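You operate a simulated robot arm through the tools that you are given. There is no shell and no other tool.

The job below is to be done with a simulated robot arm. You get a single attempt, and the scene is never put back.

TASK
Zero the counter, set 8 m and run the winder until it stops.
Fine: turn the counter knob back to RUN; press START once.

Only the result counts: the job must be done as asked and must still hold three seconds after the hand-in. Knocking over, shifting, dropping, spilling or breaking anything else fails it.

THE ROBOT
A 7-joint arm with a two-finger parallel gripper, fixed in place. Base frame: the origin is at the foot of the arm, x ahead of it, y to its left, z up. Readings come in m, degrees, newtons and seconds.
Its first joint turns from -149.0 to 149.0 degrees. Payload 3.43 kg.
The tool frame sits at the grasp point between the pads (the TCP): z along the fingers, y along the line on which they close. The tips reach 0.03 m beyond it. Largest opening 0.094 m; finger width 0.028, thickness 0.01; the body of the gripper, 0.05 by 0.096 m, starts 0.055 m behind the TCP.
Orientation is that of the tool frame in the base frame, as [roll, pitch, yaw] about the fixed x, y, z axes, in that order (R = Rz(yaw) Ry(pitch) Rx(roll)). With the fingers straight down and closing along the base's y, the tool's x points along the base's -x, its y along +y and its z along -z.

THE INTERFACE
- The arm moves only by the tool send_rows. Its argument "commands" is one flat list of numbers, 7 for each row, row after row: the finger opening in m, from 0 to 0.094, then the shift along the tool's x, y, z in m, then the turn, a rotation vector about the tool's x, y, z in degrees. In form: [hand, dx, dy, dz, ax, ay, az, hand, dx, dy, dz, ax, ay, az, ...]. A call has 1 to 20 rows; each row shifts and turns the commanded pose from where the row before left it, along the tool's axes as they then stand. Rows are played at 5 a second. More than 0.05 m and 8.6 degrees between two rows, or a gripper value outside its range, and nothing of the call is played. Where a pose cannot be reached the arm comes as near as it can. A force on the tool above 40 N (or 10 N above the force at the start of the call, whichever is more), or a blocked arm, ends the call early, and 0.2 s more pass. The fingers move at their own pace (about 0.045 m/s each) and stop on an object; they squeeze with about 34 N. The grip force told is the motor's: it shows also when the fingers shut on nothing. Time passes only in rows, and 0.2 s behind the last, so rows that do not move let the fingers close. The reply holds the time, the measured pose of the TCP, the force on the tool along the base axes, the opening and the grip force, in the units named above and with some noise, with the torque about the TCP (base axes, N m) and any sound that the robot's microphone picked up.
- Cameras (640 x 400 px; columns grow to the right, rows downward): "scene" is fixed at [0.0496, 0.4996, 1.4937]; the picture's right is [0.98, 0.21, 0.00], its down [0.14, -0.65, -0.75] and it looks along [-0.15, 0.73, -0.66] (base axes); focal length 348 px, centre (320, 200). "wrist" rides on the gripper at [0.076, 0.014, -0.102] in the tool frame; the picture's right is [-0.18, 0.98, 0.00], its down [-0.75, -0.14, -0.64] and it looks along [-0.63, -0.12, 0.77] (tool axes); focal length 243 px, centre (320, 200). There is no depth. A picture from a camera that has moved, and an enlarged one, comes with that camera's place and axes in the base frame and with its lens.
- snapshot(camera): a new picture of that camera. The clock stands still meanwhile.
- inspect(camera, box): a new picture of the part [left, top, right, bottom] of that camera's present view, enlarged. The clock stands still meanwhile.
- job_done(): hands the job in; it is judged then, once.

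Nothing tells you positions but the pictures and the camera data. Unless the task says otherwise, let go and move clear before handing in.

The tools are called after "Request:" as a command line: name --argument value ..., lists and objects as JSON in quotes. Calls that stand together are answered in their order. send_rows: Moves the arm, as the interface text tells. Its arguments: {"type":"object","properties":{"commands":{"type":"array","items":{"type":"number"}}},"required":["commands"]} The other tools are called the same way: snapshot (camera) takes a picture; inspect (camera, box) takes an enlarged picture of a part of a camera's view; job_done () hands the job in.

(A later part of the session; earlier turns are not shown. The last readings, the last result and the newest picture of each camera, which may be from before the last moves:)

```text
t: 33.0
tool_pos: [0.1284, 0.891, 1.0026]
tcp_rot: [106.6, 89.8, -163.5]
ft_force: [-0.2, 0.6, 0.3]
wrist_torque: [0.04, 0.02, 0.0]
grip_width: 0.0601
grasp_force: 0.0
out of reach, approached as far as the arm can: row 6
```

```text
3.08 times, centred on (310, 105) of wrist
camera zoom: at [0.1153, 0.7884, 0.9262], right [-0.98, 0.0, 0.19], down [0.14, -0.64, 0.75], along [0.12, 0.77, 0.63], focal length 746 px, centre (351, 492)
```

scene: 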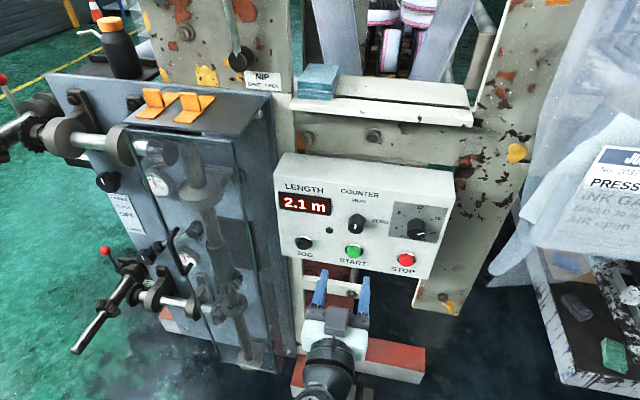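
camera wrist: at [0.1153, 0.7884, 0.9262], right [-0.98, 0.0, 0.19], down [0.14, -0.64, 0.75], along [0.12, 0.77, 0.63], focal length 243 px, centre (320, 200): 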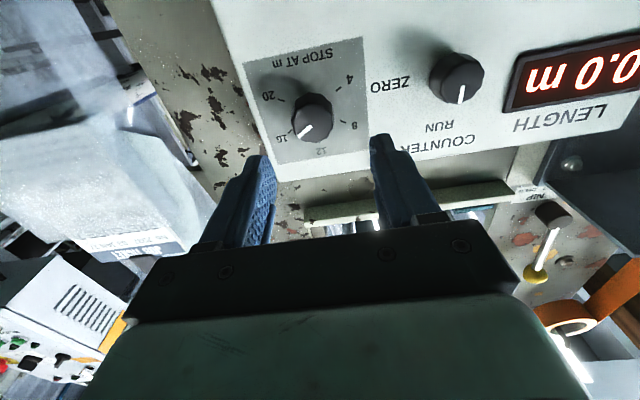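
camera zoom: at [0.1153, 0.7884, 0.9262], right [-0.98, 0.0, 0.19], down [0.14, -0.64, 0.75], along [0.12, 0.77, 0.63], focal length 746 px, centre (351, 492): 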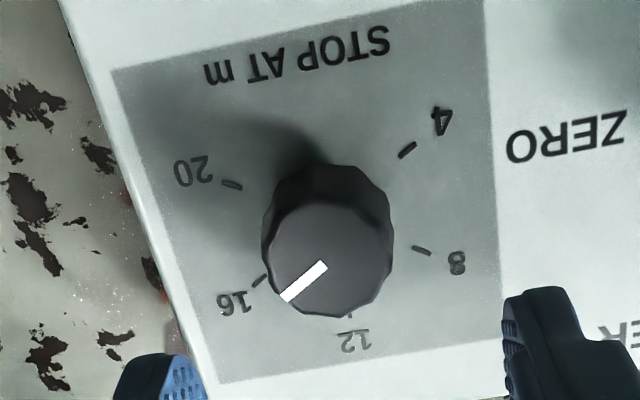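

The dial axis refines to (0.137, z 1.0043), pointer at 60° (16 m); 8 is at -60°. I'll centre on it and roll to 0° so I can then turn 120° counter-clockwise in one go.

Request:
send_rows --commands '[0.06, -0.0017, -0.0086, 0, 0, 0, 0, 0.06, 0, 0, 0, 0, 0, 7.5, 0.06, 0, 0, 0, 0, 0, 7.5, 0.06, 0, 0, 0, 0, 0, 7.5, 0.06, 0, 0, 0, 0, 0, 7.5, 0.06, 0, 0, 0, 0, 0, 7.5, 0.06, 0, 0, 0, 0, 0, 7.5, 0.06, 0, 0, 0, 0, 0, 7.5, 0.06, 0, 0, 0, 0, 0, 7.5, 0.06, 0, 0, 0, 0, 0, 7.5, 0.06, 0, 0, 0, 0, 0, 7.5, 0.06, 0, 0, 0, 0, 0, 7.5, 0.06, 0, 0, 0, 0, 0, 7.5, 0.06, 0, 0, 0, 0, 0, 0]'

Request:
snapshot --camera "wrist"

Request:
inspect --camera "scene" --box '[300, 140, 500, 290]'

```text
t: 36.0
tool_pos: [0.1393, 0.8921, 1.0051]
tcp_rot: [90.1, -0.4, 179.8]
ft_force: [-1.2, -1.0, 0.5]
wrist_torque: [-0.01, 0.0, 0.02]
grip_width: 0.0599
grasp_force: 0.1
```

```text
taken
camera wrist: at [0.0629, 0.79, 1.0192], right [0.19, 0.0, 0.98], down [0.75, -0.64, -0.14], along [0.63, 0.77, -0.12], focal length 243 px, centre (320, 200)
```

wrist: 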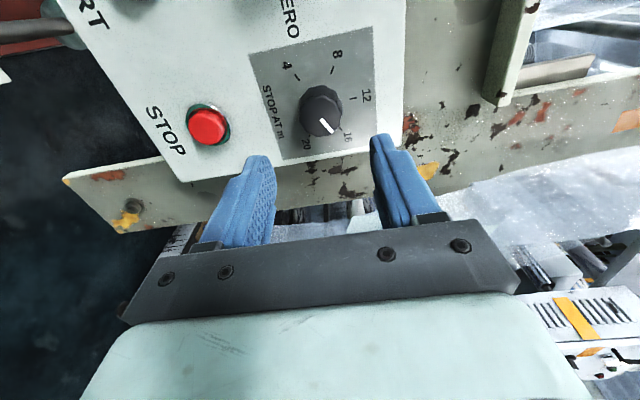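

```text
2.67 times, centred on (400, 215) of scene
camera zoom: at [0.0496, 0.4996, 1.4937], right [0.98, 0.21, 0.0], down [0.14, -0.65, -0.75], along [-0.15, 0.73, -0.66], focal length 927 px, centre (107, 160)
```

zoom: 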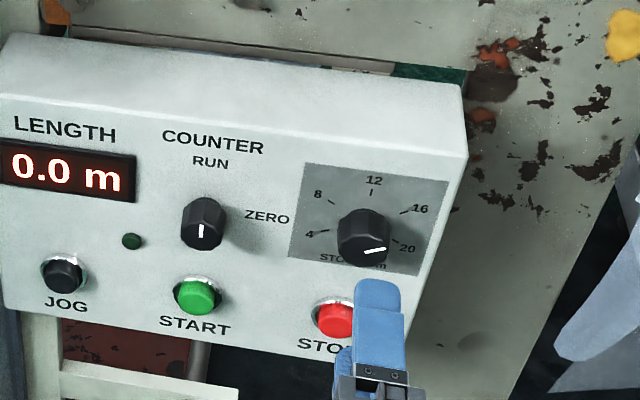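

Request:
send_rows --commands '[0.06, 0.002, -0.0008, 0.015, 0, 0, 0, 0.06, 0, 0, 0.02, 0, 0, 0, 0.06, 0, 0, 0.015, 0, 0, 0, 0.06, 0, 0, 0.012, 0, 0, 0, 0.06, 0, 0, 0.01, 0, 0, 0, 0.06, 0, 0, 0.009, 0, 0, 0, 0.06, 0, 0, 0, 0, 0, 0]'

Request:
inspect --camera "wrist" --box '[220, 70, 440, 240]'

Request:
inspect --camera "scene" --box '[360, 170, 470, 260]'

```text
t: 37.6
tool_pos: [0.1387, 0.9725, 1.0035]
tcp_rot: [90.1, -0.2, 179.8]
ft_force: [-0.8, 0.2, -0.4]
wrist_torque: [0.0, -0.01, 0.0]
grip_width: 0.0602
grasp_force: 0.0
```

```text
2.35 times, centred on (330, 155) of wrist
camera zoom: at [0.0614, 0.8703, 1.0177], right [0.19, 0.0, 0.98], down [0.75, -0.64, -0.14], along [0.63, 0.77, -0.12], focal length 571 px, centre (296, 306)
```

zoom: 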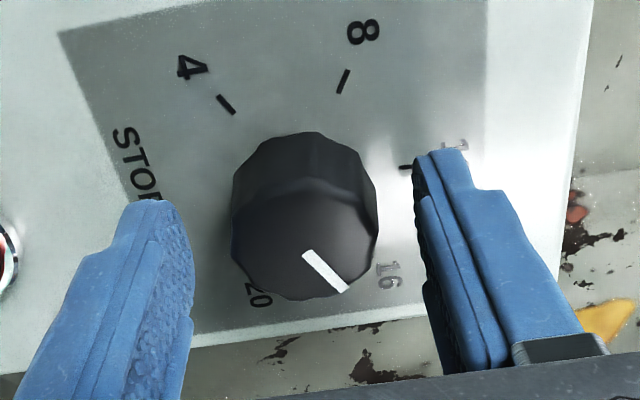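

```text
4.44 times, centred on (415, 215) of scene
camera zoom: at [0.0496, 0.4996, 1.4937], right [0.98, 0.21, 0.0], down [0.14, -0.65, -0.75], along [-0.15, 0.73, -0.66], focal length 1544 px, centre (-102, 133)
```

zoom: 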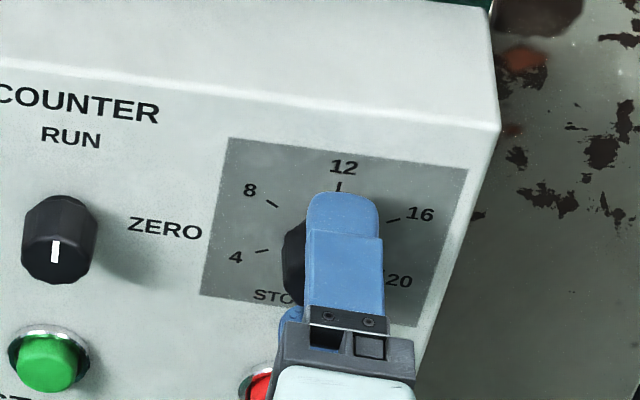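

Knob is between the fingers; I'll nudge ~1 mm to centre and close on the dial.

Request:
send_rows --commands '[0.06, 0.001, 0.001, 0, 0, 0, 0, 0.03, 0, 0, 0, 0, 0, 0, 0.03, 0, 0, 0, 0, 0, 0, 0.03, 0, 0, 0, 0, 0, 0, 0.03, 0, 0, 0, 0, 0, 0]'

Request:
inspect --camera "wrist" --box '[220, 70, 440, 240]'

```text
t: 38.8
tool_pos: [0.1365, 0.9732, 1.0049]
tcp_rot: [90.0, -0.2, 179.8]
ft_force: [0.8, 5.5, 14.5]
wrist_torque: [0.42, -0.02, -0.01]
grip_width: 0.0367
grasp_force: 45.1
```

```text
2.35 times, centred on (330, 155) of wrist
camera zoom: at [0.0605, 0.8703, 1.0194], right [0.19, 0.0, 0.98], down [0.75, -0.64, -0.14], along [0.63, 0.77, -0.12], focal length 571 px, centre (296, 306)
```

zoom: 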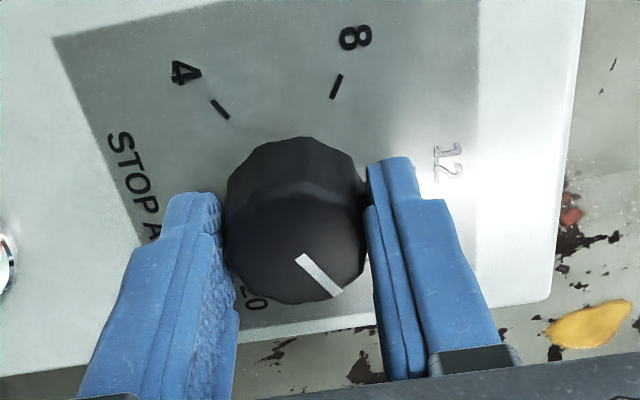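

Gripped. Relieving the vertical load and starting the counter-clockwise turn.

Request:
send_rows --commands '[0.03, 0, 0.0008, 0.0003, 0, 0, 0, 0.03, 0, 0, 0, 0, 0, -5, 0.03, 0, 0, 0, 0, 0, -5, 0.03, 0, 0, 0, 0, 0, -5, 0.03, 0, 0, 0, 0, 0, -5, 0.03, 0, 0, 0, 0, 0, 0]'

Request:
inspect --camera "wrist" --box '[220, 70, 440, 240]'

```text
t: 40.2
tool_pos: [0.1363, 0.9729, 1.0049]
tcp_rot: [90.0, 19.9, 179.9]
ft_force: [3.8, -3.1, 0.6]
wrist_torque: [0.14, -0.02, -0.51]
grip_width: 0.0369
grasp_force: 45.3
```

```text
2.35 times, centred on (330, 155) of wrist
camera zoom: at [0.06, 0.8703, 0.9925], right [-0.16, 0.0, 0.99], down [0.76, -0.64, 0.12], along [0.64, 0.77, 0.1], focal length 571 px, centre (296, 306)
```

zoom: 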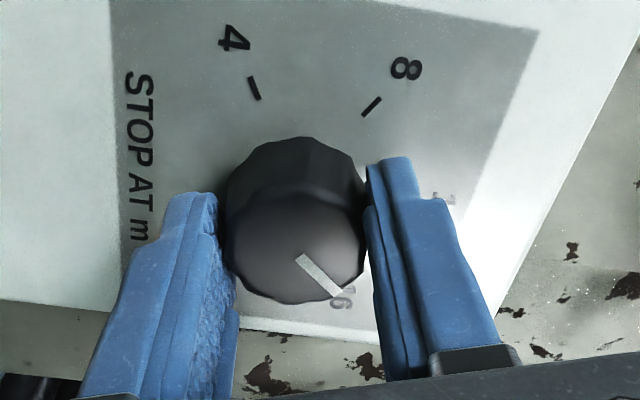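

The dial follows the fingers with very low load. Continuing.

Request:
send_rows --commands '[0.03, 0, 0, 0, 0, 0, -5, 0.03, 0, 0, 0, 0, 0, -5, 0.03, 0, 0, 0, 0, 0, -5, 0.03, 0, 0, 0, 0, 0, -5, 0.03, 0, 0, 0, 0, 0, -5, 0.03, 0, 0, 0, 0, 0, -5, 0.03, 0, 0, 0, 0, 0, 0]'

```text
t: 41.8
tool_pos: [0.1368, 0.9739, 1.0059]
tcp_rot: [90.1, 49.9, 180.0]
ft_force: [7.9, -10.5, -9.3]
wrist_torque: [-0.45, 0.0, 0.04]
grip_width: 0.0369
grasp_force: 45.4
```

Request:
send_rows --commands '[0.03, 0, -0.0005, -0.0005, 0, 0, -5, 0.03, 0, 0, 0, 0, 0, -5, 0.03, 0, 0, 0, 0, 0, -5, 0.03, 0, 0, 0, 0, 0, -5, 0.03, 0, 0, 0, 0, 0, -5, 0.03, 0, 0, 0, 0, 0, -5, 0.03, 0, 0, 0, 0, 0, 0]'

Request:
inspect --camera "wrist" --box '[220, 70, 440, 240]'

```text
t: 43.4
tool_pos: [0.1368, 0.9718, 1.0044]
tcp_rot: [90.4, 80.0, -179.7]
ft_force: [8.6, 0.6, -7.0]
wrist_torque: [-0.29, -0.03, -0.21]
grip_width: 0.0368
grasp_force: 44.4
```

```text
2.35 times, centred on (330, 155) of wrist
camera zoom: at [0.1094, 0.8701, 0.9322], right [-0.94, 0.0, 0.35], down [0.27, -0.64, 0.72], along [0.23, 0.77, 0.6], focal length 571 px, centre (296, 306)
```

zoom: 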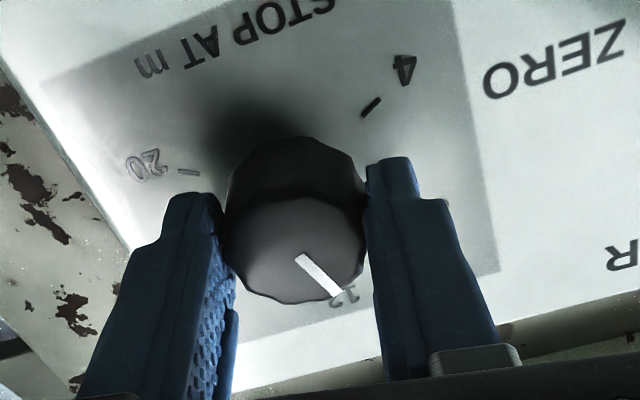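

Pointer is just past 12; 40° more to go.

Request:
send_rows --commands '[0.03, 0, 0, 0, 0, 0, -5, 0.03, 0, 0, 0, 0, 0, -5, 0.03, 0, 0, 0, 0, 0, -5, 0.03, 0, 0, 0, 0, 0, -5, 0.03, 0, 0, 0, 0, 0, 0]'

```text
t: 44.6
tool_pos: [0.1377, 0.9725, 1.0053]
tcp_rot: [-90.3, 80.1, -0.5]
ft_force: [9.6, 2.3, -2.6]
wrist_torque: [-0.06, 0.02, -0.32]
grip_width: 0.0371
grasp_force: 44.7
```

Request:
send_rows --commands '[0.03, 0, 0, 0, 0, 0, -5, 0.03, 0, 0, 0, 0, 0, -5, 0.03, 0, 0, 0, 0, 0, -5, 0.03, 0, 0, 0, 0, 0, -5, 0.03, 0, 0, 0, 0, 0, 0]'

Request:
snapshot --camera "wrist"

Request:
inspect --camera "wrist" --box '[220, 70, 440, 240]'

Request:
inspect --camera "scene" --box '[360, 170, 470, 260]'

```text
t: 45.8
tool_pos: [0.1375, 0.9722, 1.0039]
tcp_rot: [-90.0, 60.1, -0.2]
ft_force: [11.0, 6.5, 5.9]
wrist_torque: [0.19, 0.0, -0.3]
grip_width: 0.0367
grasp_force: 44.7
```

```text
taken
camera wrist: at [0.1626, 0.87, 0.9315], right [-0.94, 0.0, -0.33], down [-0.25, -0.64, 0.72], along [-0.21, 0.77, 0.61], focal length 243 px, centre (320, 200)
```

wrist: 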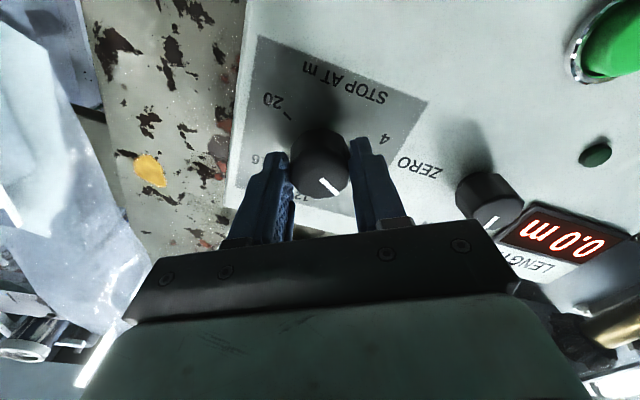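

```text
2.35 times, centred on (330, 155) of wrist
camera zoom: at [0.1626, 0.87, 0.9315], right [-0.94, 0.0, -0.33], down [-0.25, -0.64, 0.72], along [-0.21, 0.77, 0.61], focal length 571 px, centre (296, 306)
```

zoom: 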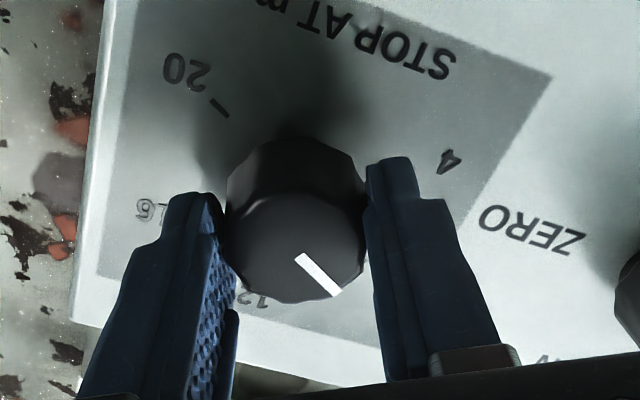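

```text
4.44 times, centred on (415, 215) of scene
camera zoom: at [0.0496, 0.4996, 1.4937], right [0.98, 0.21, 0.0], down [0.14, -0.65, -0.75], along [-0.15, 0.73, -0.66], focal length 1544 px, centre (-102, 133)
```

zoom: 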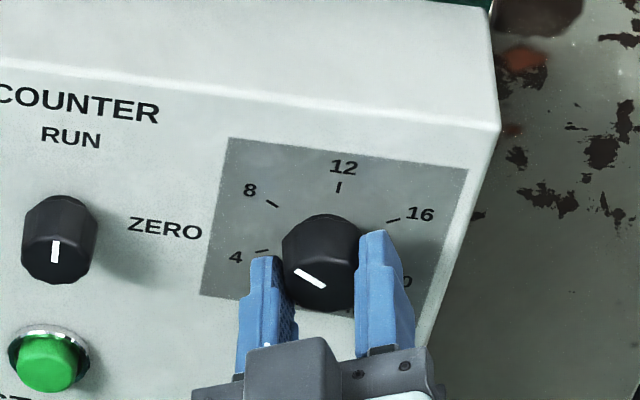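

The pointer appears to be at 8. Zooming for a precise angle check.

Request:
inspect --camera "scene" --box '[395, 200, 435, 245]'

Request:
inspect --camera "wrist" --box '[280, 120, 380, 210]'

```text
8.89 times, centred on (415, 222) of scene
camera zoom: at [0.0496, 0.4996, 1.4937], right [0.98, 0.21, 0.0], down [0.14, -0.65, -0.75], along [-0.15, 0.73, -0.66], focal length 3089 px, centre (-524, 0)
```

zoom: 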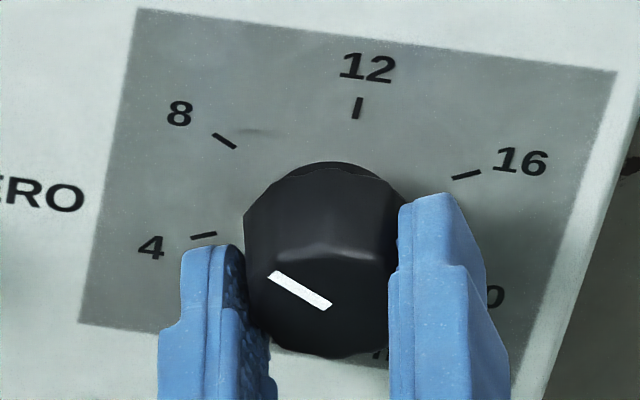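

```text
4.44 times, centred on (330, 165) of wrist
camera zoom: at [0.1626, 0.87, 0.9315], right [-0.94, 0.0, -0.33], down [-0.25, -0.64, 0.72], along [-0.21, 0.77, 0.61], focal length 1078 px, centre (276, 356)
```

zoom: 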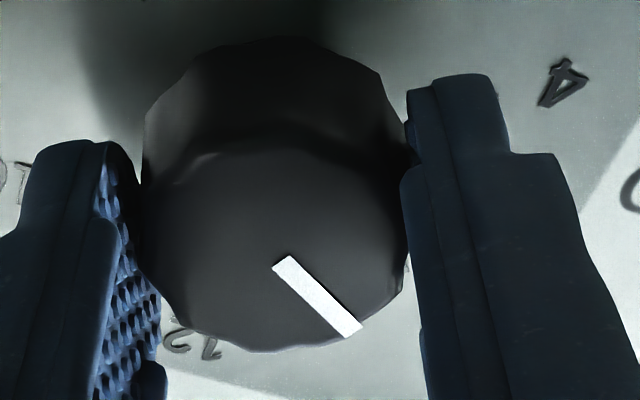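

Both views give about -60° to -61°, i.e. 8 m. Relieving load, releasing and backing off for a clear check.

Request:
send_rows --commands '[0.03, 0, -0.0006, 0.0004, 0, 0, 0, 0.03, 0, 0, 0, 0, 0, 0, 0.06, 0, 0, 0, 0, 0, 0, 0.06, 0, 0, 0, 0, 0, 0, 0.06, 0, 0, 0, 0, 0, 0, 0.06, 0, 0, -0.015, 0, 0, 0, 0.06, 0, 0, -0.02, 0, 0, 0, 0.06, 0, 0, -0.02, 0, 0, 7.5, 0.06, 0, 0, -0.02, 0, 0, 7.5, 0.06, 0, 0, 0, 0, 0, 7.5, 0.06, 0, 0, 0, 0, 0, 7.5, 0.06, 0, 0, 0, 0, 0, 0]'

Request:
inspect --camera "wrist" --box '[240, 40, 380, 170]'

Request:
inspect --camera "scene" --box '[384, 195, 444, 245]'

Request:
inspect --camera "scene" --box '[260, 140, 460, 290]'

```text
t: 48.4
tool_pos: [0.1366, 0.8987, 1.0065]
tcp_rot: [101.7, 89.7, -168.4]
ft_force: [-0.4, 0.4, -0.5]
wrist_torque: [-0.01, -0.01, -0.03]
grip_width: 0.0596
grasp_force: 0.1
```

```text
3.08 times, centred on (310, 105) of wrist
camera zoom: at [0.1229, 0.7954, 0.9295], right [-0.98, 0.0, 0.19], down [0.14, -0.64, 0.75], along [0.12, 0.77, 0.63], focal length 746 px, centre (351, 492)
```

zoom: 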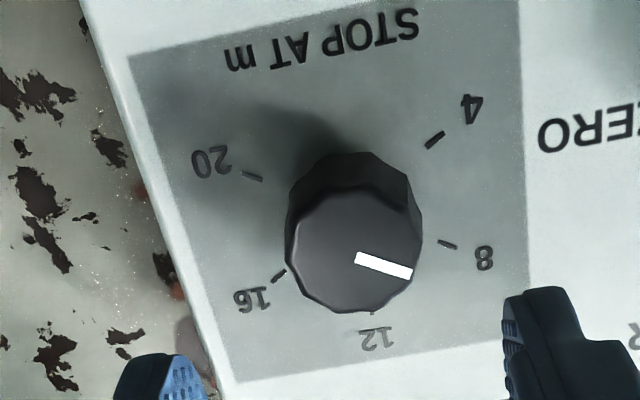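

```text
8.00 times, centred on (414, 220) of scene
camera zoom: at [0.0496, 0.4996, 1.4937], right [0.98, 0.21, 0.0], down [0.14, -0.65, -0.75], along [-0.15, 0.73, -0.66], focal length 2780 px, centre (-432, 40)
```

zoom: 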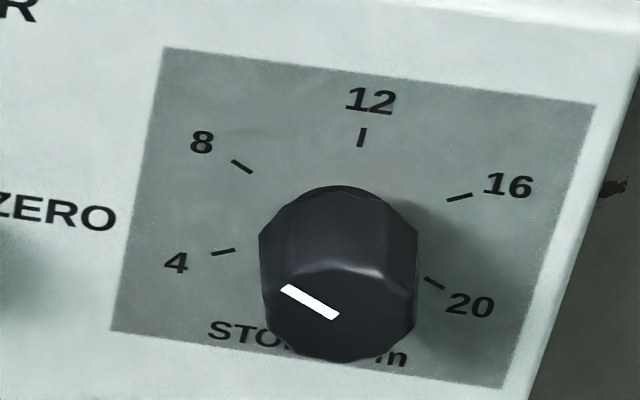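

```text
2.67 times, centred on (360, 215) of scene
camera zoom: at [0.0496, 0.4996, 1.4937], right [0.98, 0.21, 0.0], down [0.14, -0.65, -0.75], along [-0.15, 0.73, -0.66], focal length 927 px, centre (213, 160)
```

zoom: 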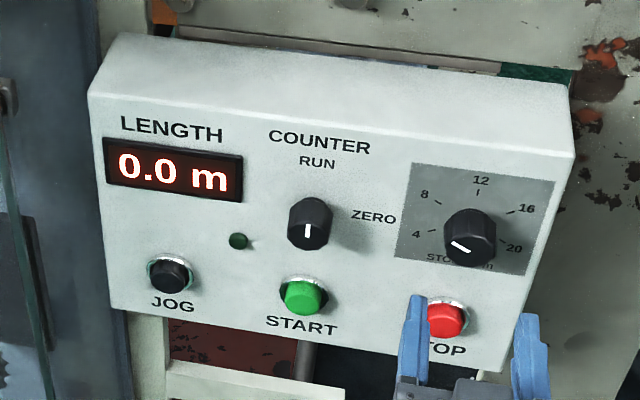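

The pointer may have shifted slightly on release; zooming harder to measure it.

Request:
inspect --camera "scene" --box '[398, 210, 430, 242]'

Request:
inspect --camera "wrist" --box '[295, 80, 355, 120]'

Request:
inspect --camera "scene" --box '[405, 205, 435, 224]'

```text
12.50 times, centred on (414, 226) of scene
camera zoom: at [0.0496, 0.4996, 1.4937], right [0.98, 0.21, 0.0], down [0.14, -0.65, -0.75], along [-0.15, 0.73, -0.66], focal length 4344 px, centre (-855, -125)
```

zoom: 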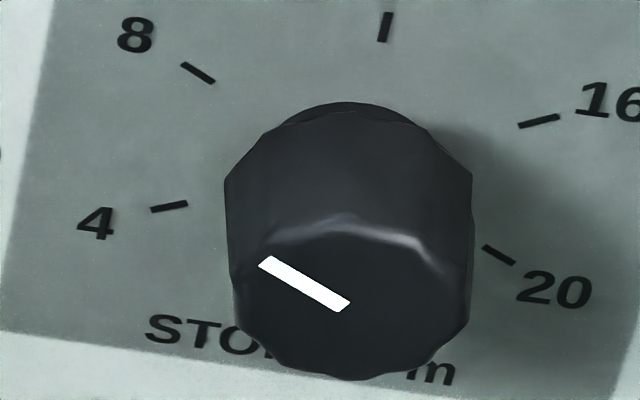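

```text
10.00 times, centred on (325, 100) of wrist
camera zoom: at [0.1229, 0.7954, 0.9295], right [-0.98, 0.0, 0.19], down [0.14, -0.64, 0.75], along [0.12, 0.77, 0.63], focal length 2426 px, centre (270, 1200)
```

zoom: 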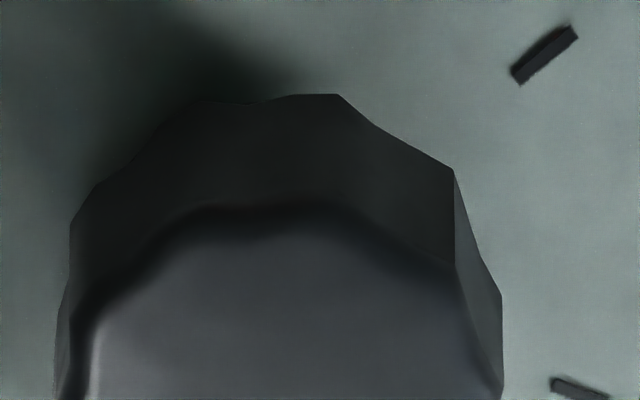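

```text
16.00 times, centred on (420, 214) of scene
camera zoom: at [0.0496, 0.4996, 1.4937], right [0.98, 0.21, 0.0], down [0.14, -0.65, -0.75], along [-0.15, 0.73, -0.66], focal length 5560 px, centre (-1280, -32)
```

zoom: 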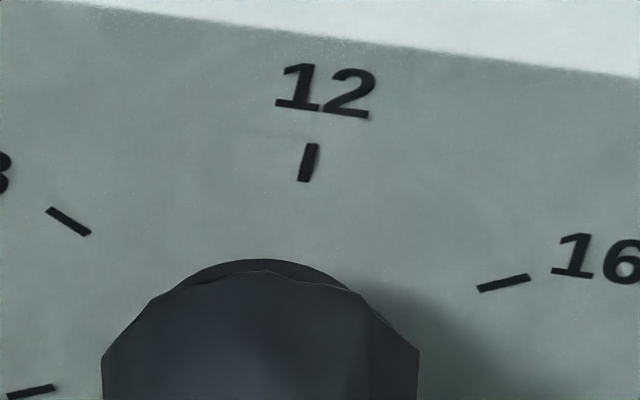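

Scene measurement: pointer at -60.4°, the "8" tick at -60.8° — a good match. One more wrist check of the pointer.

Request:
inspect --camera "wrist" --box '[290, 90, 362, 144]'

```text
7.41 times, centred on (326, 117) of wrist
camera zoom: at [0.1229, 0.7954, 0.9295], right [-0.98, 0.0, 0.19], down [0.14, -0.64, 0.75], along [0.12, 0.77, 0.63], focal length 1797 px, centre (276, 815)
```

zoom: 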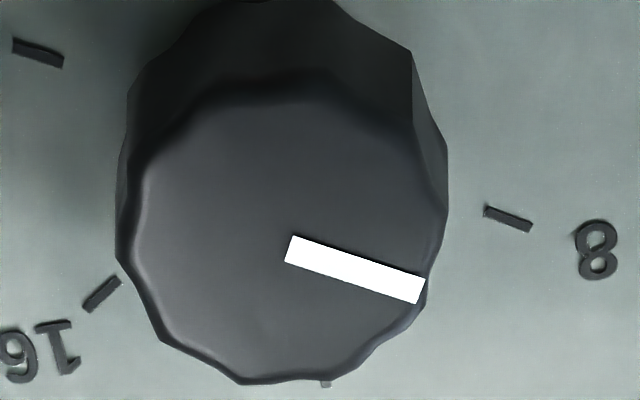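

Dial is set at 8. Now closing the fingers and moving in front of the green START button.

Request:
send_rows --commands '[0.0, 0, 0, -0.015, 0, 0, 0, 0.0, 0.0145, 0.0167, 0, 0, 0, 0, 0.0, 0.0145, 0.0167, 0, 0, 0, 0, 0.0, 0.0145, 0.0167, 0, 0, 0, 0, 0.0, 0.0145, 0.0167, 0, 0, 0, 0, 0.0, 0.0145, 0.0167, 0, 0, 0, 0, 0.0, 0.0145, 0.0167, 0, 0, 0, 0, 0.0, 0.0145, 0.0167, 0, 0, 0, 0, 0.0, 0, 0, 0, 0, 0, 0]'

Request:
snapshot --camera "wrist"

Request:
inspect --camera "scene" --box '[260, 140, 460, 290]'

```text
t: 50.4
tool_pos: [0.047, 0.8821, 0.9093]
tcp_rot: [-152.8, 85.5, -60.5]
ft_force: [-0.1, 0.2, -0.2]
wrist_torque: [0.01, -0.03, -0.03]
grip_width: 0.0
grasp_force: 33.2
out of reach, approached as far as the arm can: row 6, 7, 8
```

```text
taken
camera wrist: at [0.0397, 0.7738, 0.8399], right [-0.99, -0.03, 0.15], down [0.14, -0.58, 0.8], along [0.06, 0.81, 0.58], focal length 243 px, centre (320, 200)
```

wrist: 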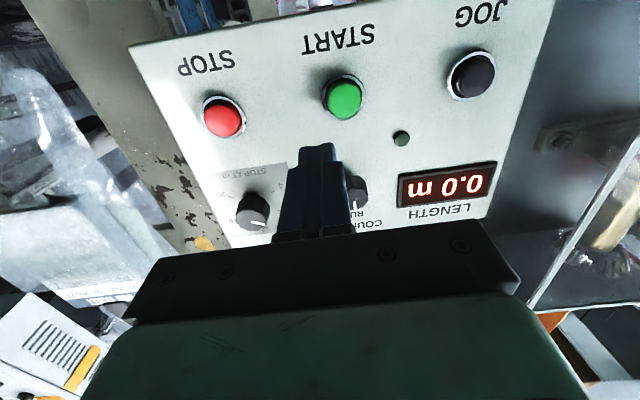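

```text
2.67 times, centred on (360, 215) of scene
camera zoom: at [0.0496, 0.4996, 1.4937], right [0.98, 0.21, 0.0], down [0.14, -0.65, -0.75], along [-0.15, 0.73, -0.66], focal length 927 px, centre (213, 160)
```

zoom: 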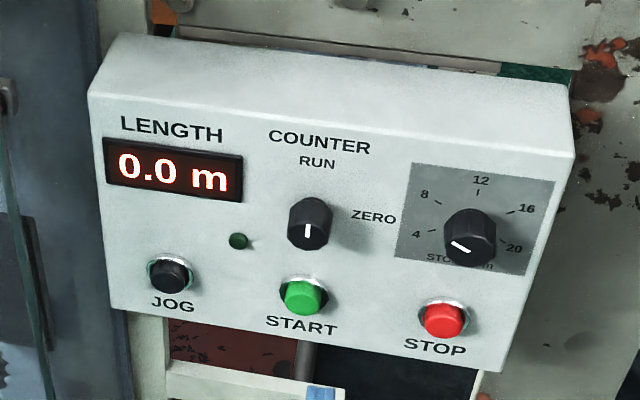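

Reach limits tilted the tool slightly at this roll. I'll roll back to 0°, where the arm has more freedom, and then re-level.

Request:
send_rows --commands '[0.0, 0, 0, -0.005, 0, 0, 7.5, 0.0, 0, 0, -0.005, 0, 0, 7.5, 0.0, 0, 0, 0, 0, 0, 7.5, 0.0, 0, 0, 0, 0, 0, 7.5, 0.0, 0, 0, 0, 0, 0, 7.5, 0.0, 0, 0, 0, 0, 0, 7.5, 0.0, 0, 0, 0, 0, 0, 7.5, 0.0, 0, 0, 0, 0, 0, 7.5, 0.0, 0, 0, 0, 0, 0, 7.5, 0.0, 0, 0, 0, 0, 0, 7.5, 0.0, 0, 0, 0, 0, 0, 7.5, 0.0, 0, 0, 0, 0, 0, 7.5, 0.0, 0, 0, 0, 0, 0, 0]'

Request:
snapshot --camera "wrist"

```text
t: 53.2
tool_pos: [0.0404, 0.8772, 0.8978]
tcp_rot: [94.3, 7.7, -176.5]
ft_force: [0.0, 0.2, 0.4]
wrist_torque: [0.0, 0.0, -0.01]
grip_width: 0.0001
grasp_force: 32.5
out of reach, approached as far as the arm can: row 1, 2
```

```text
taken
camera wrist: at [-0.0304, 0.7716, 0.9096], right [0.05, 0.08, 1.0], down [0.8, -0.6, 0.01], along [0.6, 0.79, -0.09], focal length 243 px, centre (320, 200)
```

wrist: 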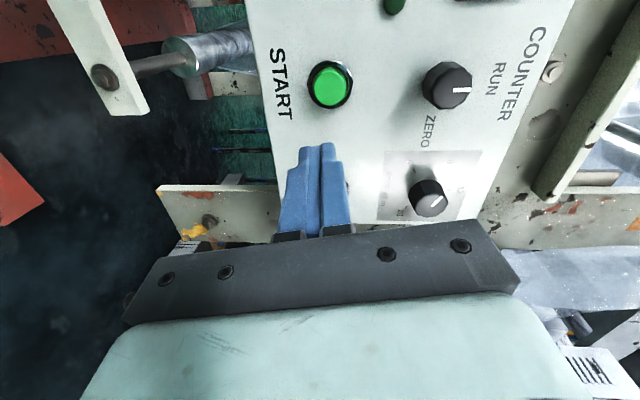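

Request:
send_rows --commands '[0.0, 0, 0, -0.005, -1.93, -1.73, 0, 0.0, 0, 0, -0.005, -1.93, -1.73, 0, 0.0, 0, 0, 0, 0, 0, 7.5, 0.0, 0.007, 0.0025, 0, 0, 0, 0, 0.0, 0.007, 0.0025, 0, 0, 0, 0, 0.0, 0.007, 0.0025, 0, 0, 0, 0, 0.0, 0, 0, 0, 0, 0, 0]'

Request:
snapshot --camera "wrist"

Request:
inspect --camera "wrist" --box '[270, 40, 390, 160]'

Request:
snapshot --camera "scene"

```text
t: 54.8
tool_pos: [0.0625, 0.8688, 0.9179]
tcp_rot: [90.1, 0.4, -179.3]
ft_force: [-0.1, -0.2, -1.1]
wrist_torque: [0.03, 0.0, 0.02]
grip_width: 0.0003
grasp_force: 33.3
out of reach, approached as far as the arm can: row 2, 3, 4, 5, 6
```

```text
taken
camera wrist: at [-0.0124, 0.7651, 0.9327], right [0.18, 0.0, 0.98], down [0.76, -0.63, -0.13], along [0.62, 0.77, -0.12], focal length 243 px, centre (320, 200)
```

wrist: 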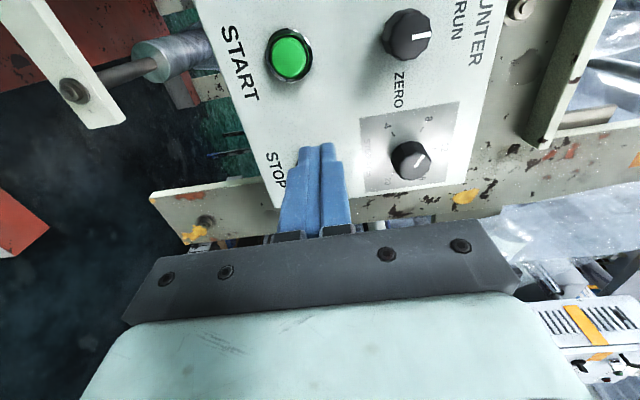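

```text
3.33 times, centred on (330, 100) of wrist
camera zoom: at [-0.0124, 0.7651, 0.9327], right [0.18, 0.0, 0.98], down [0.76, -0.63, -0.13], along [0.62, 0.77, -0.12], focal length 809 px, centre (287, 533)
```

zoom: 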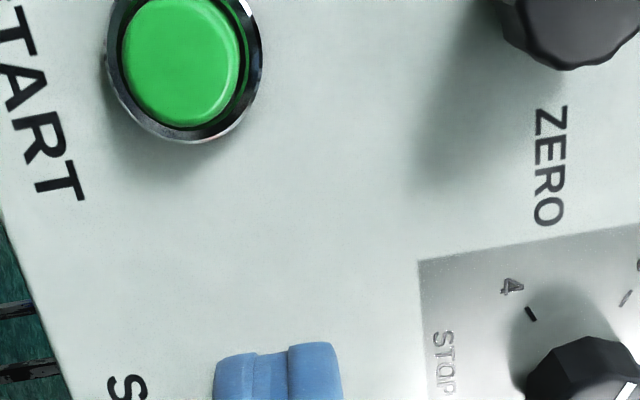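

```text
taken
```

scene: 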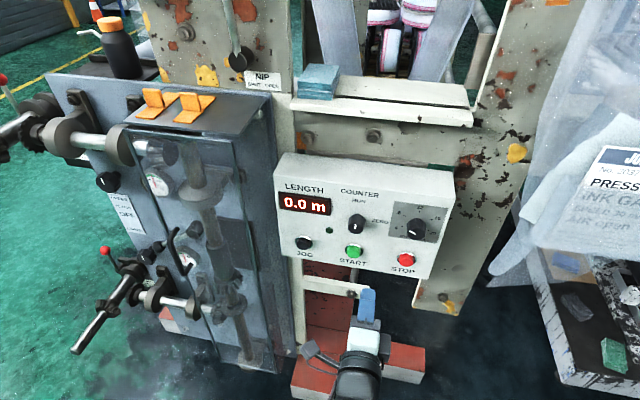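

The arm is stuck near a reach/joint limit here. I'll go back up to the height where it was well-conditioned, shift over to x≈0.02, then descend.

Request:
send_rows --commands '[0.0, 0, 0.02, -0.005, 0, 0, 0, 0.0, 0, 0.02, -0.005, 0, 0, 0, 0.0, 0, 0.02, -0.005, 0, 0, 0, 0.0, 0, 0.02, -0.005, 0, 0, 0, 0.0, 0.014, 0, 0, 0, 0, 0, 0.0, 0.014, 0, 0, 0, 0, 0, 0.0, 0.014, 0, 0, 0, 0, 0, 0.0, 0, 0, 0, 0, 0, 0]'

```text
t: 56.6
tool_pos: [0.0378, 0.851, 0.9945]
tcp_rot: [90.5, 0.4, -179.3]
ft_force: [0.8, 0.2, 0.4]
wrist_torque: [0.0, -0.01, -0.03]
grip_width: 0.0
grasp_force: 32.7
out of reach, approached as far as the arm can: row 4, 5, 6, 7
```

This looks like a wrist singularity when the tool is level. I'll tilt the tool ~30° downward to get away from it, then shift over to the START button's x.

Request:
send_rows --commands '[0.0, 0, 0, -0.005, 7.5, 0, 0, 0.0, 0, 0, -0.005, 7.5, 0, 0, 0.0, 0, 0, 0, 7.5, 0, 0, 0.0, 0, 0, 0, 7.5, 0, 0, 0.0, 0, 0, 0, 0, 0, 0, 0.0, 0.006, 0, 0, 0, 0, 0, 0.0, 0.006, 0, 0, 0, 0, 0, 0.0, 0.006, 0, 0, 0, 0, 0, 0.0, 0, 0, 0, 0, 0, 0]'

Request:
snapshot --camera "wrist"

Request:
snapshot --camera "scene"

```text
t: 58.6
tool_pos: [-0.0718, 0.834, 0.9705]
tcp_rot: [119.9, 0.6, 179.7]
ft_force: [-0.2, -0.7, 0.4]
wrist_torque: [0.0, 0.0, 0.03]
grip_width: 0.0
grasp_force: 33.2
out of reach, approached as far as the arm can: row 1, 2, 3, 4, 6, 7
```

```text
taken
camera wrist: at [-0.1487, 0.7517, 1.0337], right [0.18, 0.49, 0.85], down [0.75, -0.63, 0.21], along [0.64, 0.6, -0.48], focal length 243 px, centre (320, 200)
```

wrist: 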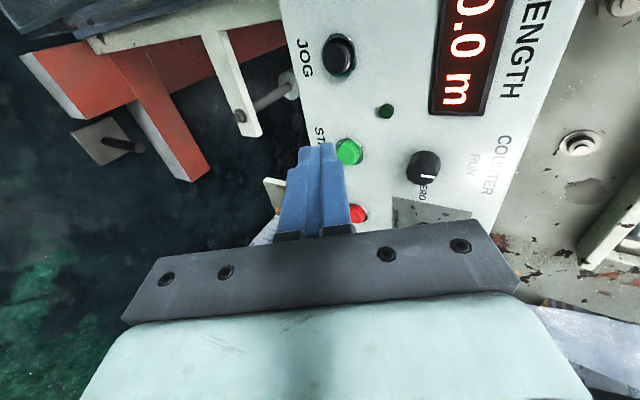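

```text
taken
```

scene: 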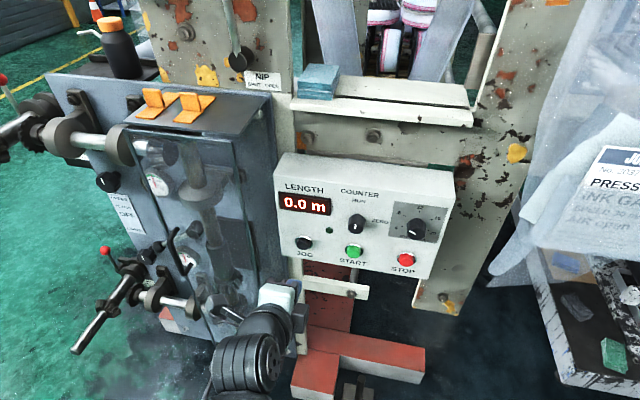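

The arm hopped to x≈-0.07 while staying clear of everything. Now with the 30° tilt, I'll move gently across to the START column and watch the reach reports.

Request:
send_rows --commands '[0.0, -0.012, 0, 0, 0, 0, 0, 0.0, -0.012, 0, 0, 0, 0, 0, 0.0, -0.012, 0, 0, 0, 0, 0, 0.0, -0.012, 0, 0, 0, 0, 0, 0.0, 0, 0, 0, 0, 0, 0]'

```text
t: 59.8
tool_pos: [-0.0566, 0.8271, 0.9618]
tcp_rot: [119.6, 0.9, 179.2]
ft_force: [0.3, 0.3, 0.4]
wrist_torque: [0.01, 0.01, 0.02]
grip_width: 0.0
grasp_force: 33.5
out of reach, approached as far as the arm can: row 1, 2, 3, 4
```

I'm at a joint limit in this configuration. I'll go back to the earlier well-behaved waypoint (about (-0.09, 0.72, 1.09), level) and re-approach from there.

Request:
send_rows --commands '[0.0, 0.0066, 0.0118, -0.0316, 0, 0, 0, 0.0, 0.0066, 0.0118, -0.0316, 0, 0, 0, 0.0, 0.0066, 0.0118, -0.0316, 0, 0, 0, 0.0, 0.0066, 0.0118, -0.0316, 0, 0, 0, 0.0, 0.0066, 0.0118, -0.0316, 0, 0, 0, 0.0, 0, 0, 0, 0, 0, 0]'

Request:
snapshot --camera "scene"

```text
t: 61.2
tool_pos: [-0.0935, 0.7198, 1.0925]
tcp_rot: [120.0, 0.4, 180.0]
ft_force: [-0.9, 0.6, 0.1]
wrist_torque: [-0.01, 0.01, 0.0]
grip_width: 0.0
grasp_force: 32.9
out of reach, approached as far as the arm can: row 1
```

```text
taken
```

scene: 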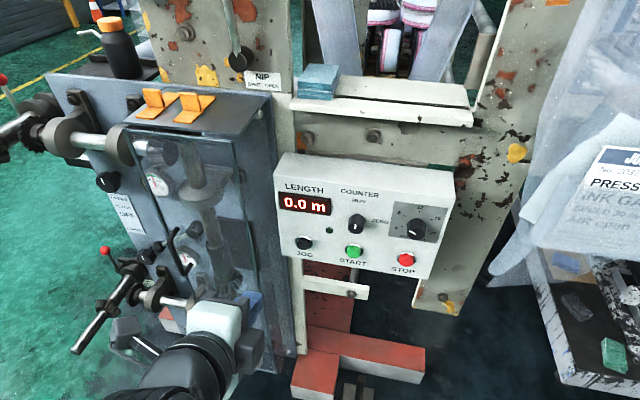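

Recovered. Levelling here and retracing the path that worked at the beginning.

Request:
send_rows --commands '[0.0, 0, 0, 0, -7.5, 0, 0, 0.0, 0, 0, 0, -7.5, 0, 0, 0.0, 0, 0, 0, -7.5, 0, 0, 0.0, 0, 0, 0, -7.5, 0, 0, 0.0, 0, 0, 0, 0, 0, 0]'

Request:
snapshot --camera "scene"

```text
t: 62.4
tool_pos: [-0.0943, 0.7204, 1.0899]
tcp_rot: [89.9, 0.5, -180.0]
ft_force: [-0.2, -0.2, 0.4]
wrist_torque: [-0.03, -0.02, -0.01]
grip_width: 0.0
grasp_force: 32.6
```

```text
taken
```

scene: 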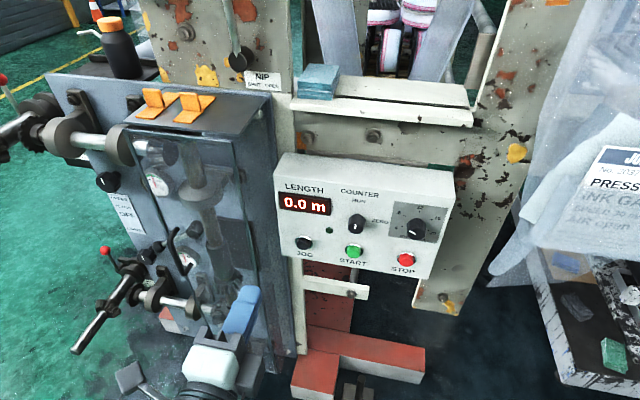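

Request:
send_rows --commands '[0.0, -0.0188, -0.0158, 0.02, 0, 0, 0, 0.0, -0.0188, -0.0158, 0.02, 0, 0, 0, 0.0, -0.0188, -0.0158, 0.02, 0, 0, 0, 0.0, -0.0188, -0.0158, 0.02, 0, 0, 0, 0.0, -0.0188, -0.0158, 0.02, 0, 0, 0, 0.0, -0.0188, -0.0158, 0.02, 0, 0, 0, 0.0, 0, 0, 0, 0, 0, 0]'

```text
t: 64.0
tool_pos: [0.0193, 0.8397, 0.9975]
tcp_rot: [90.1, 0.4, -179.9]
ft_force: [0.3, 0.5, -0.8]
wrist_torque: [-0.04, 0.01, 0.0]
grip_width: 0.0001
grasp_force: 33.0
```

Back on track in front of the COUNTER knob. Moving forward a little, then carefully descending towards START height.

Request:
send_rows --commands '[0.0, 0, 0, 0.02, 0, 0, 0, 0.0, 0, 0, 0.02, 0, 0, 0, 0.0, 0, 0, 0.015, 0, 0, 0, 0.0, 0, -0.012, 0, 0, 0, 0, 0.0, 0, -0.012, 0, 0, 0, 0, 0.0, 0, -0.012, 0, 0, 0, 0, 0.0, 0, 0, 0, 0, 0, 0]'

```text
t: 65.6
tool_pos: [0.0201, 0.8965, 0.9627]
tcp_rot: [90.0, 0.4, 180.0]
ft_force: [-0.4, 0.4, -0.6]
wrist_torque: [0.01, 0.01, -0.01]
grip_width: 0.0
grasp_force: 32.8
```

Request:
send_rows --commands '[0.0, 0, -0.012, 0, 0, 0, 0, 0.0, 0, -0.012, 0, 0, 0, 0, 0.0, 0, -0.012, 0, 0, 0, 0, 0.0, 0, -0.012, 0, 0, 0, 0, 0.0, 0, -0.01, 0, 0, 0, 0, 0.0, 0, 0, 0, 0, 0, 0]'

Request:
snapshot --camera "wrist"

Request:
inspect --camera "scene" --box '[260, 140, 460, 290]'

```text
t: 67.0
tool_pos: [0.0203, 0.8944, 0.9034]
tcp_rot: [90.0, 0.4, -179.9]
ft_force: [-0.1, 0.2, -0.6]
wrist_torque: [0.0, 0.0, 0.02]
grip_width: 0.0
grasp_force: 33.0
```

```text
taken
camera wrist: at [-0.0554, 0.7921, 0.9171], right [0.18, 0.0, 0.98], down [0.75, -0.64, -0.14], along [0.63, 0.77, -0.11], focal length 243 px, centre (320, 200)
```

wrist: 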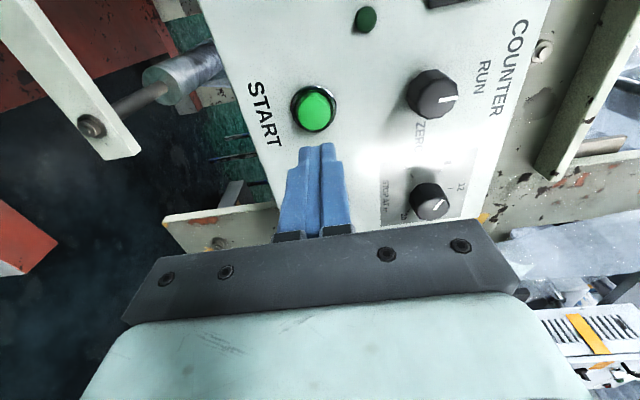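

```text
2.67 times, centred on (360, 215) of scene
camera zoom: at [0.0496, 0.4996, 1.4937], right [0.98, 0.21, 0.0], down [0.14, -0.65, -0.75], along [-0.15, 0.73, -0.66], focal length 927 px, centre (213, 160)
```

zoom: 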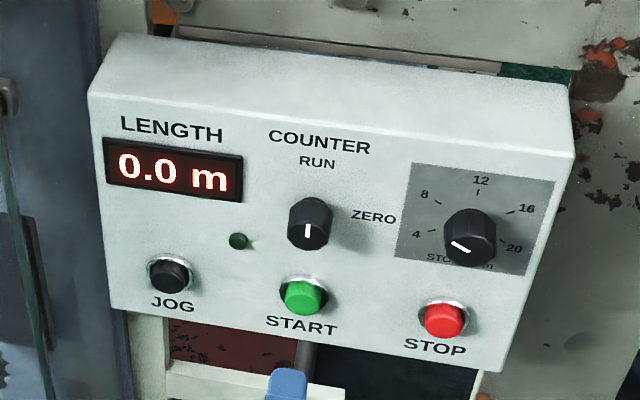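

I'm now level right in front of START. Zooming in to fine-align.

Request:
inspect --camera "wrist" --box '[270, 70, 370, 170]'

Request:
inspect --camera "scene" --box '[335, 230, 375, 265]'

```text
4.00 times, centred on (320, 120) of wrist
camera zoom: at [-0.0554, 0.7921, 0.9171], right [0.18, 0.0, 0.98], down [0.75, -0.64, -0.14], along [0.63, 0.77, -0.11], focal length 970 px, centre (320, 520)
```

zoom: 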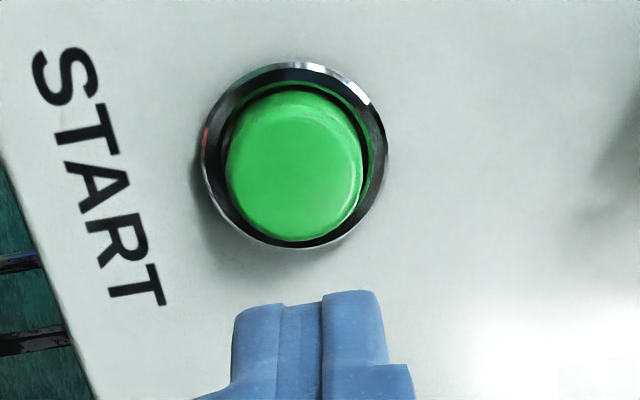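

```text
11.43 times, centred on (355, 248) of scene
camera zoom: at [0.0496, 0.4996, 1.4937], right [0.98, 0.21, 0.0], down [0.14, -0.65, -0.75], along [-0.15, 0.73, -0.66], focal length 3971 px, centre (-80, -343)
```

zoom: 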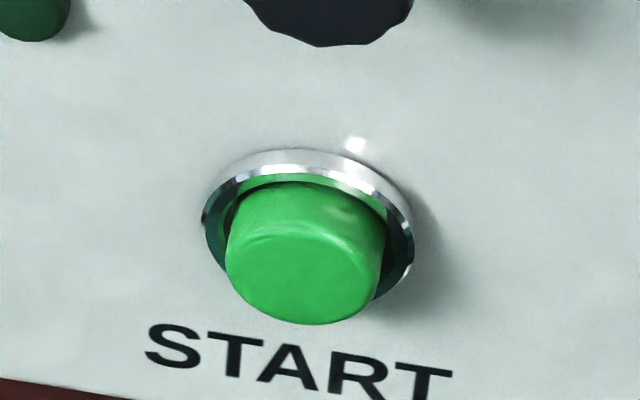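

START cap is centred at about (0.0185, 0.997, 0.8985). Adjusting and advancing to just short of it.

Request:
send_rows --commands '[0.0, 0.002, -0.0048, 0.0, 0, 0, 0, 0.0, 0, 0, 0.02, 0, 0, 0, 0.0, 0, 0, 0.02, 0, 0, 0, 0.0, 0, 0, 0.015, 0, 0, 0, 0.0, 0, 0, 0.007, 0, 0, 0, 0.0, 0, 0, 0, 0, 0, 0]'

Request:
inspect --camera "wrist" --box '[250, 70, 390, 190]'

Request:
inspect --camera "scene" --box '[260, 170, 400, 290]'

```text
t: 68.4
tool_pos: [0.019, 0.9569, 0.8997]
tcp_rot: [90.0, 0.4, 179.9]
ft_force: [0.3, -0.8, 0.4]
wrist_torque: [0.0, 0.0, 0.03]
grip_width: 0.0002
grasp_force: 32.9
```

```text
3.33 times, centred on (320, 130) of wrist
camera zoom: at [-0.0573, 0.8551, 0.9124], right [0.18, 0.0, 0.98], down [0.75, -0.64, -0.14], along [0.63, 0.77, -0.11], focal length 809 px, centre (320, 433)
```

zoom: 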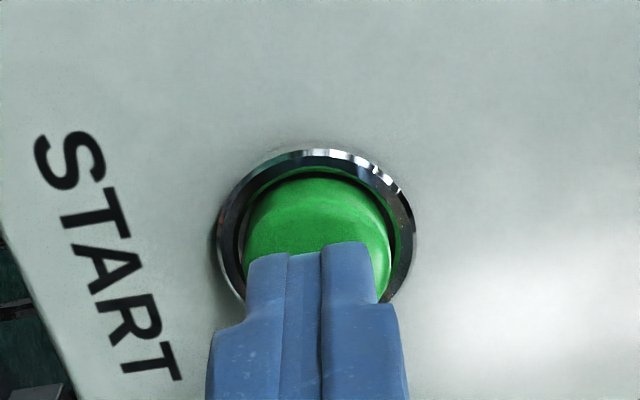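

```text
3.33 times, centred on (330, 230) of scene
camera zoom: at [0.0496, 0.4996, 1.4937], right [0.98, 0.21, 0.0], down [0.14, -0.65, -0.75], along [-0.15, 0.73, -0.66], focal length 1158 px, centre (287, 100)
```

zoom: 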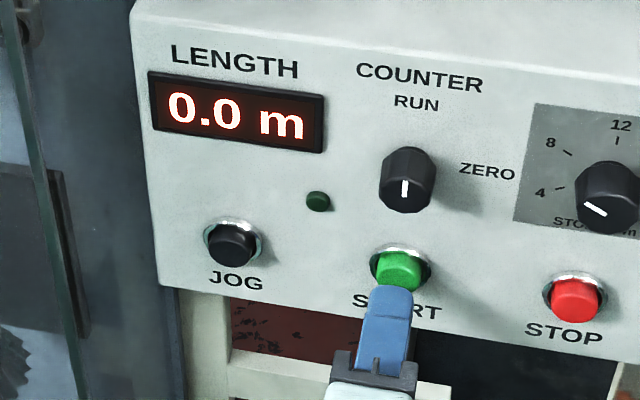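

Aligned. Pressing START gently in small steps.

Request:
send_rows --commands '[0.0, 0, 0, 0.003, 0, 0, 0, 0.0, 0, 0, 0.003, 0, 0, 0, 0.0, 0, 0, 0.002, 0, 0, 0, 0.0, 0, 0, 0.002, 0, 0, 0]'

Request:
inspect --camera "scene" --box '[260, 170, 400, 290]'

```text
t: 69.4
tool_pos: [0.0201, 0.9689, 0.8991]
tcp_rot: [90.0, 0.5, 179.9]
ft_force: [0.0, 1.2, -0.5]
wrist_torque: [0.03, -0.04, 0.0]
grip_width: 0.0
grasp_force: 33.2
```

```text
3.33 times, centred on (330, 230) of scene
camera zoom: at [0.0496, 0.4996, 1.4937], right [0.98, 0.21, 0.0], down [0.14, -0.65, -0.75], along [-0.15, 0.73, -0.66], focal length 1158 px, centre (287, 100)
```

zoom: 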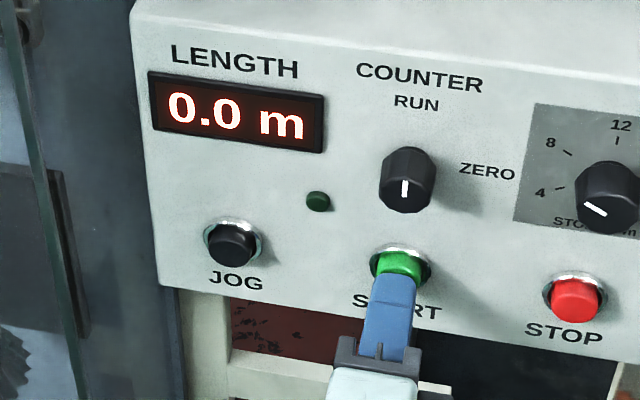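

No contact yet; continuing in small steps.

Request:
send_rows --commands '[0.0, 0, 0, 0.002, 0, 0, 0, 0.0, 0, 0, 0.002, 0, 0, 0]'

```text
t: 70.0
tool_pos: [0.0197, 0.9725, 0.8993]
tcp_rot: [90.0, 0.4, 180.0]
ft_force: [-0.3, -1.9, -0.2]
wrist_torque: [-0.01, 0.03, 0.02]
grip_width: 0.0
grasp_force: 32.8
```

Request:
send_rows --commands '[0.0, 0, 0, 0.002, 0, 0, 0, 0.0, 0, 0, 0.001, 0, 0, 0]'

Request:
inspect --camera "scene" --box '[260, 170, 400, 290]'

```text
t: 70.6
tool_pos: [0.0186, 0.9752, 0.8987]
tcp_rot: [90.1, 0.5, 180.0]
ft_force: [1.3, -3.9, -0.3]
wrist_torque: [0.01, 0.05, -0.04]
grip_width: 0.0
grasp_force: 33.2
heard: click
```

```text
3.33 times, centred on (330, 230) of scene
camera zoom: at [0.0496, 0.4996, 1.4937], right [0.98, 0.21, 0.0], down [0.14, -0.65, -0.75], along [-0.15, 0.73, -0.66], focal length 1158 px, centre (287, 100)
```

zoom: 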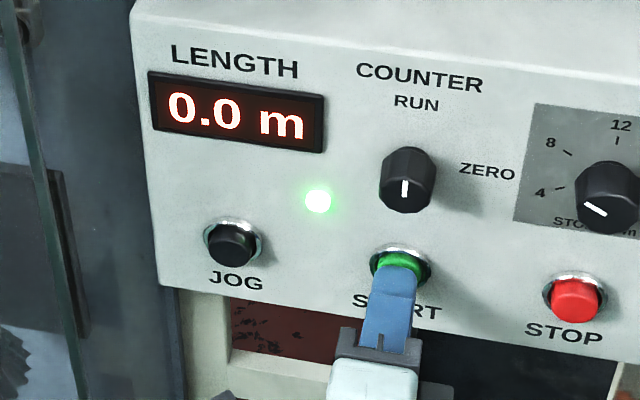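

A click was heard and the run lamp is lit: START registered. Backing straight off now to release the button.

Request:
send_rows --commands '[0.0, 0, 0, -0.01, 0, 0, 0, 0.0, 0, 0, -0.02, 0, 0, 0, 0.0, 0, 0, -0.02, 0, 0, 0, 0.0, 0, 0, -0.02, 0, 0, 0, 0.0, 0, 0, 0, 0, 0, 0]'

Request:
inspect --camera "scene" --box '[260, 140, 460, 290]'

```text
t: 71.8
tool_pos: [0.0187, 0.9045, 0.8984]
tcp_rot: [90.0, 0.5, -180.0]
ft_force: [0.2, 1.0, 0.6]
wrist_torque: [-0.02, 0.0, -0.02]
grip_width: 0.0002
grasp_force: 33.0
```

```text
2.67 times, centred on (360, 215) of scene
camera zoom: at [0.0496, 0.4996, 1.4937], right [0.98, 0.21, 0.0], down [0.14, -0.65, -0.75], along [-0.15, 0.73, -0.66], focal length 927 px, centre (213, 160)
```

zoom: 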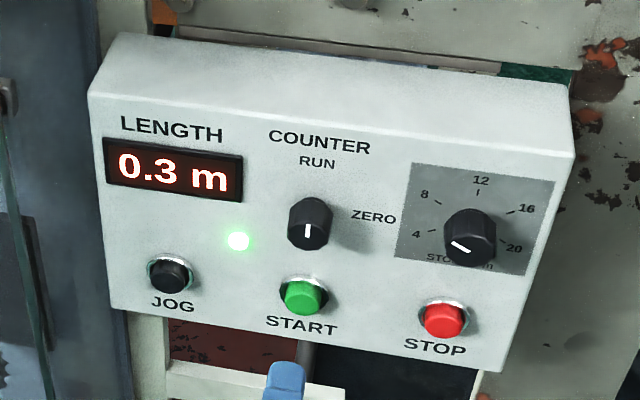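

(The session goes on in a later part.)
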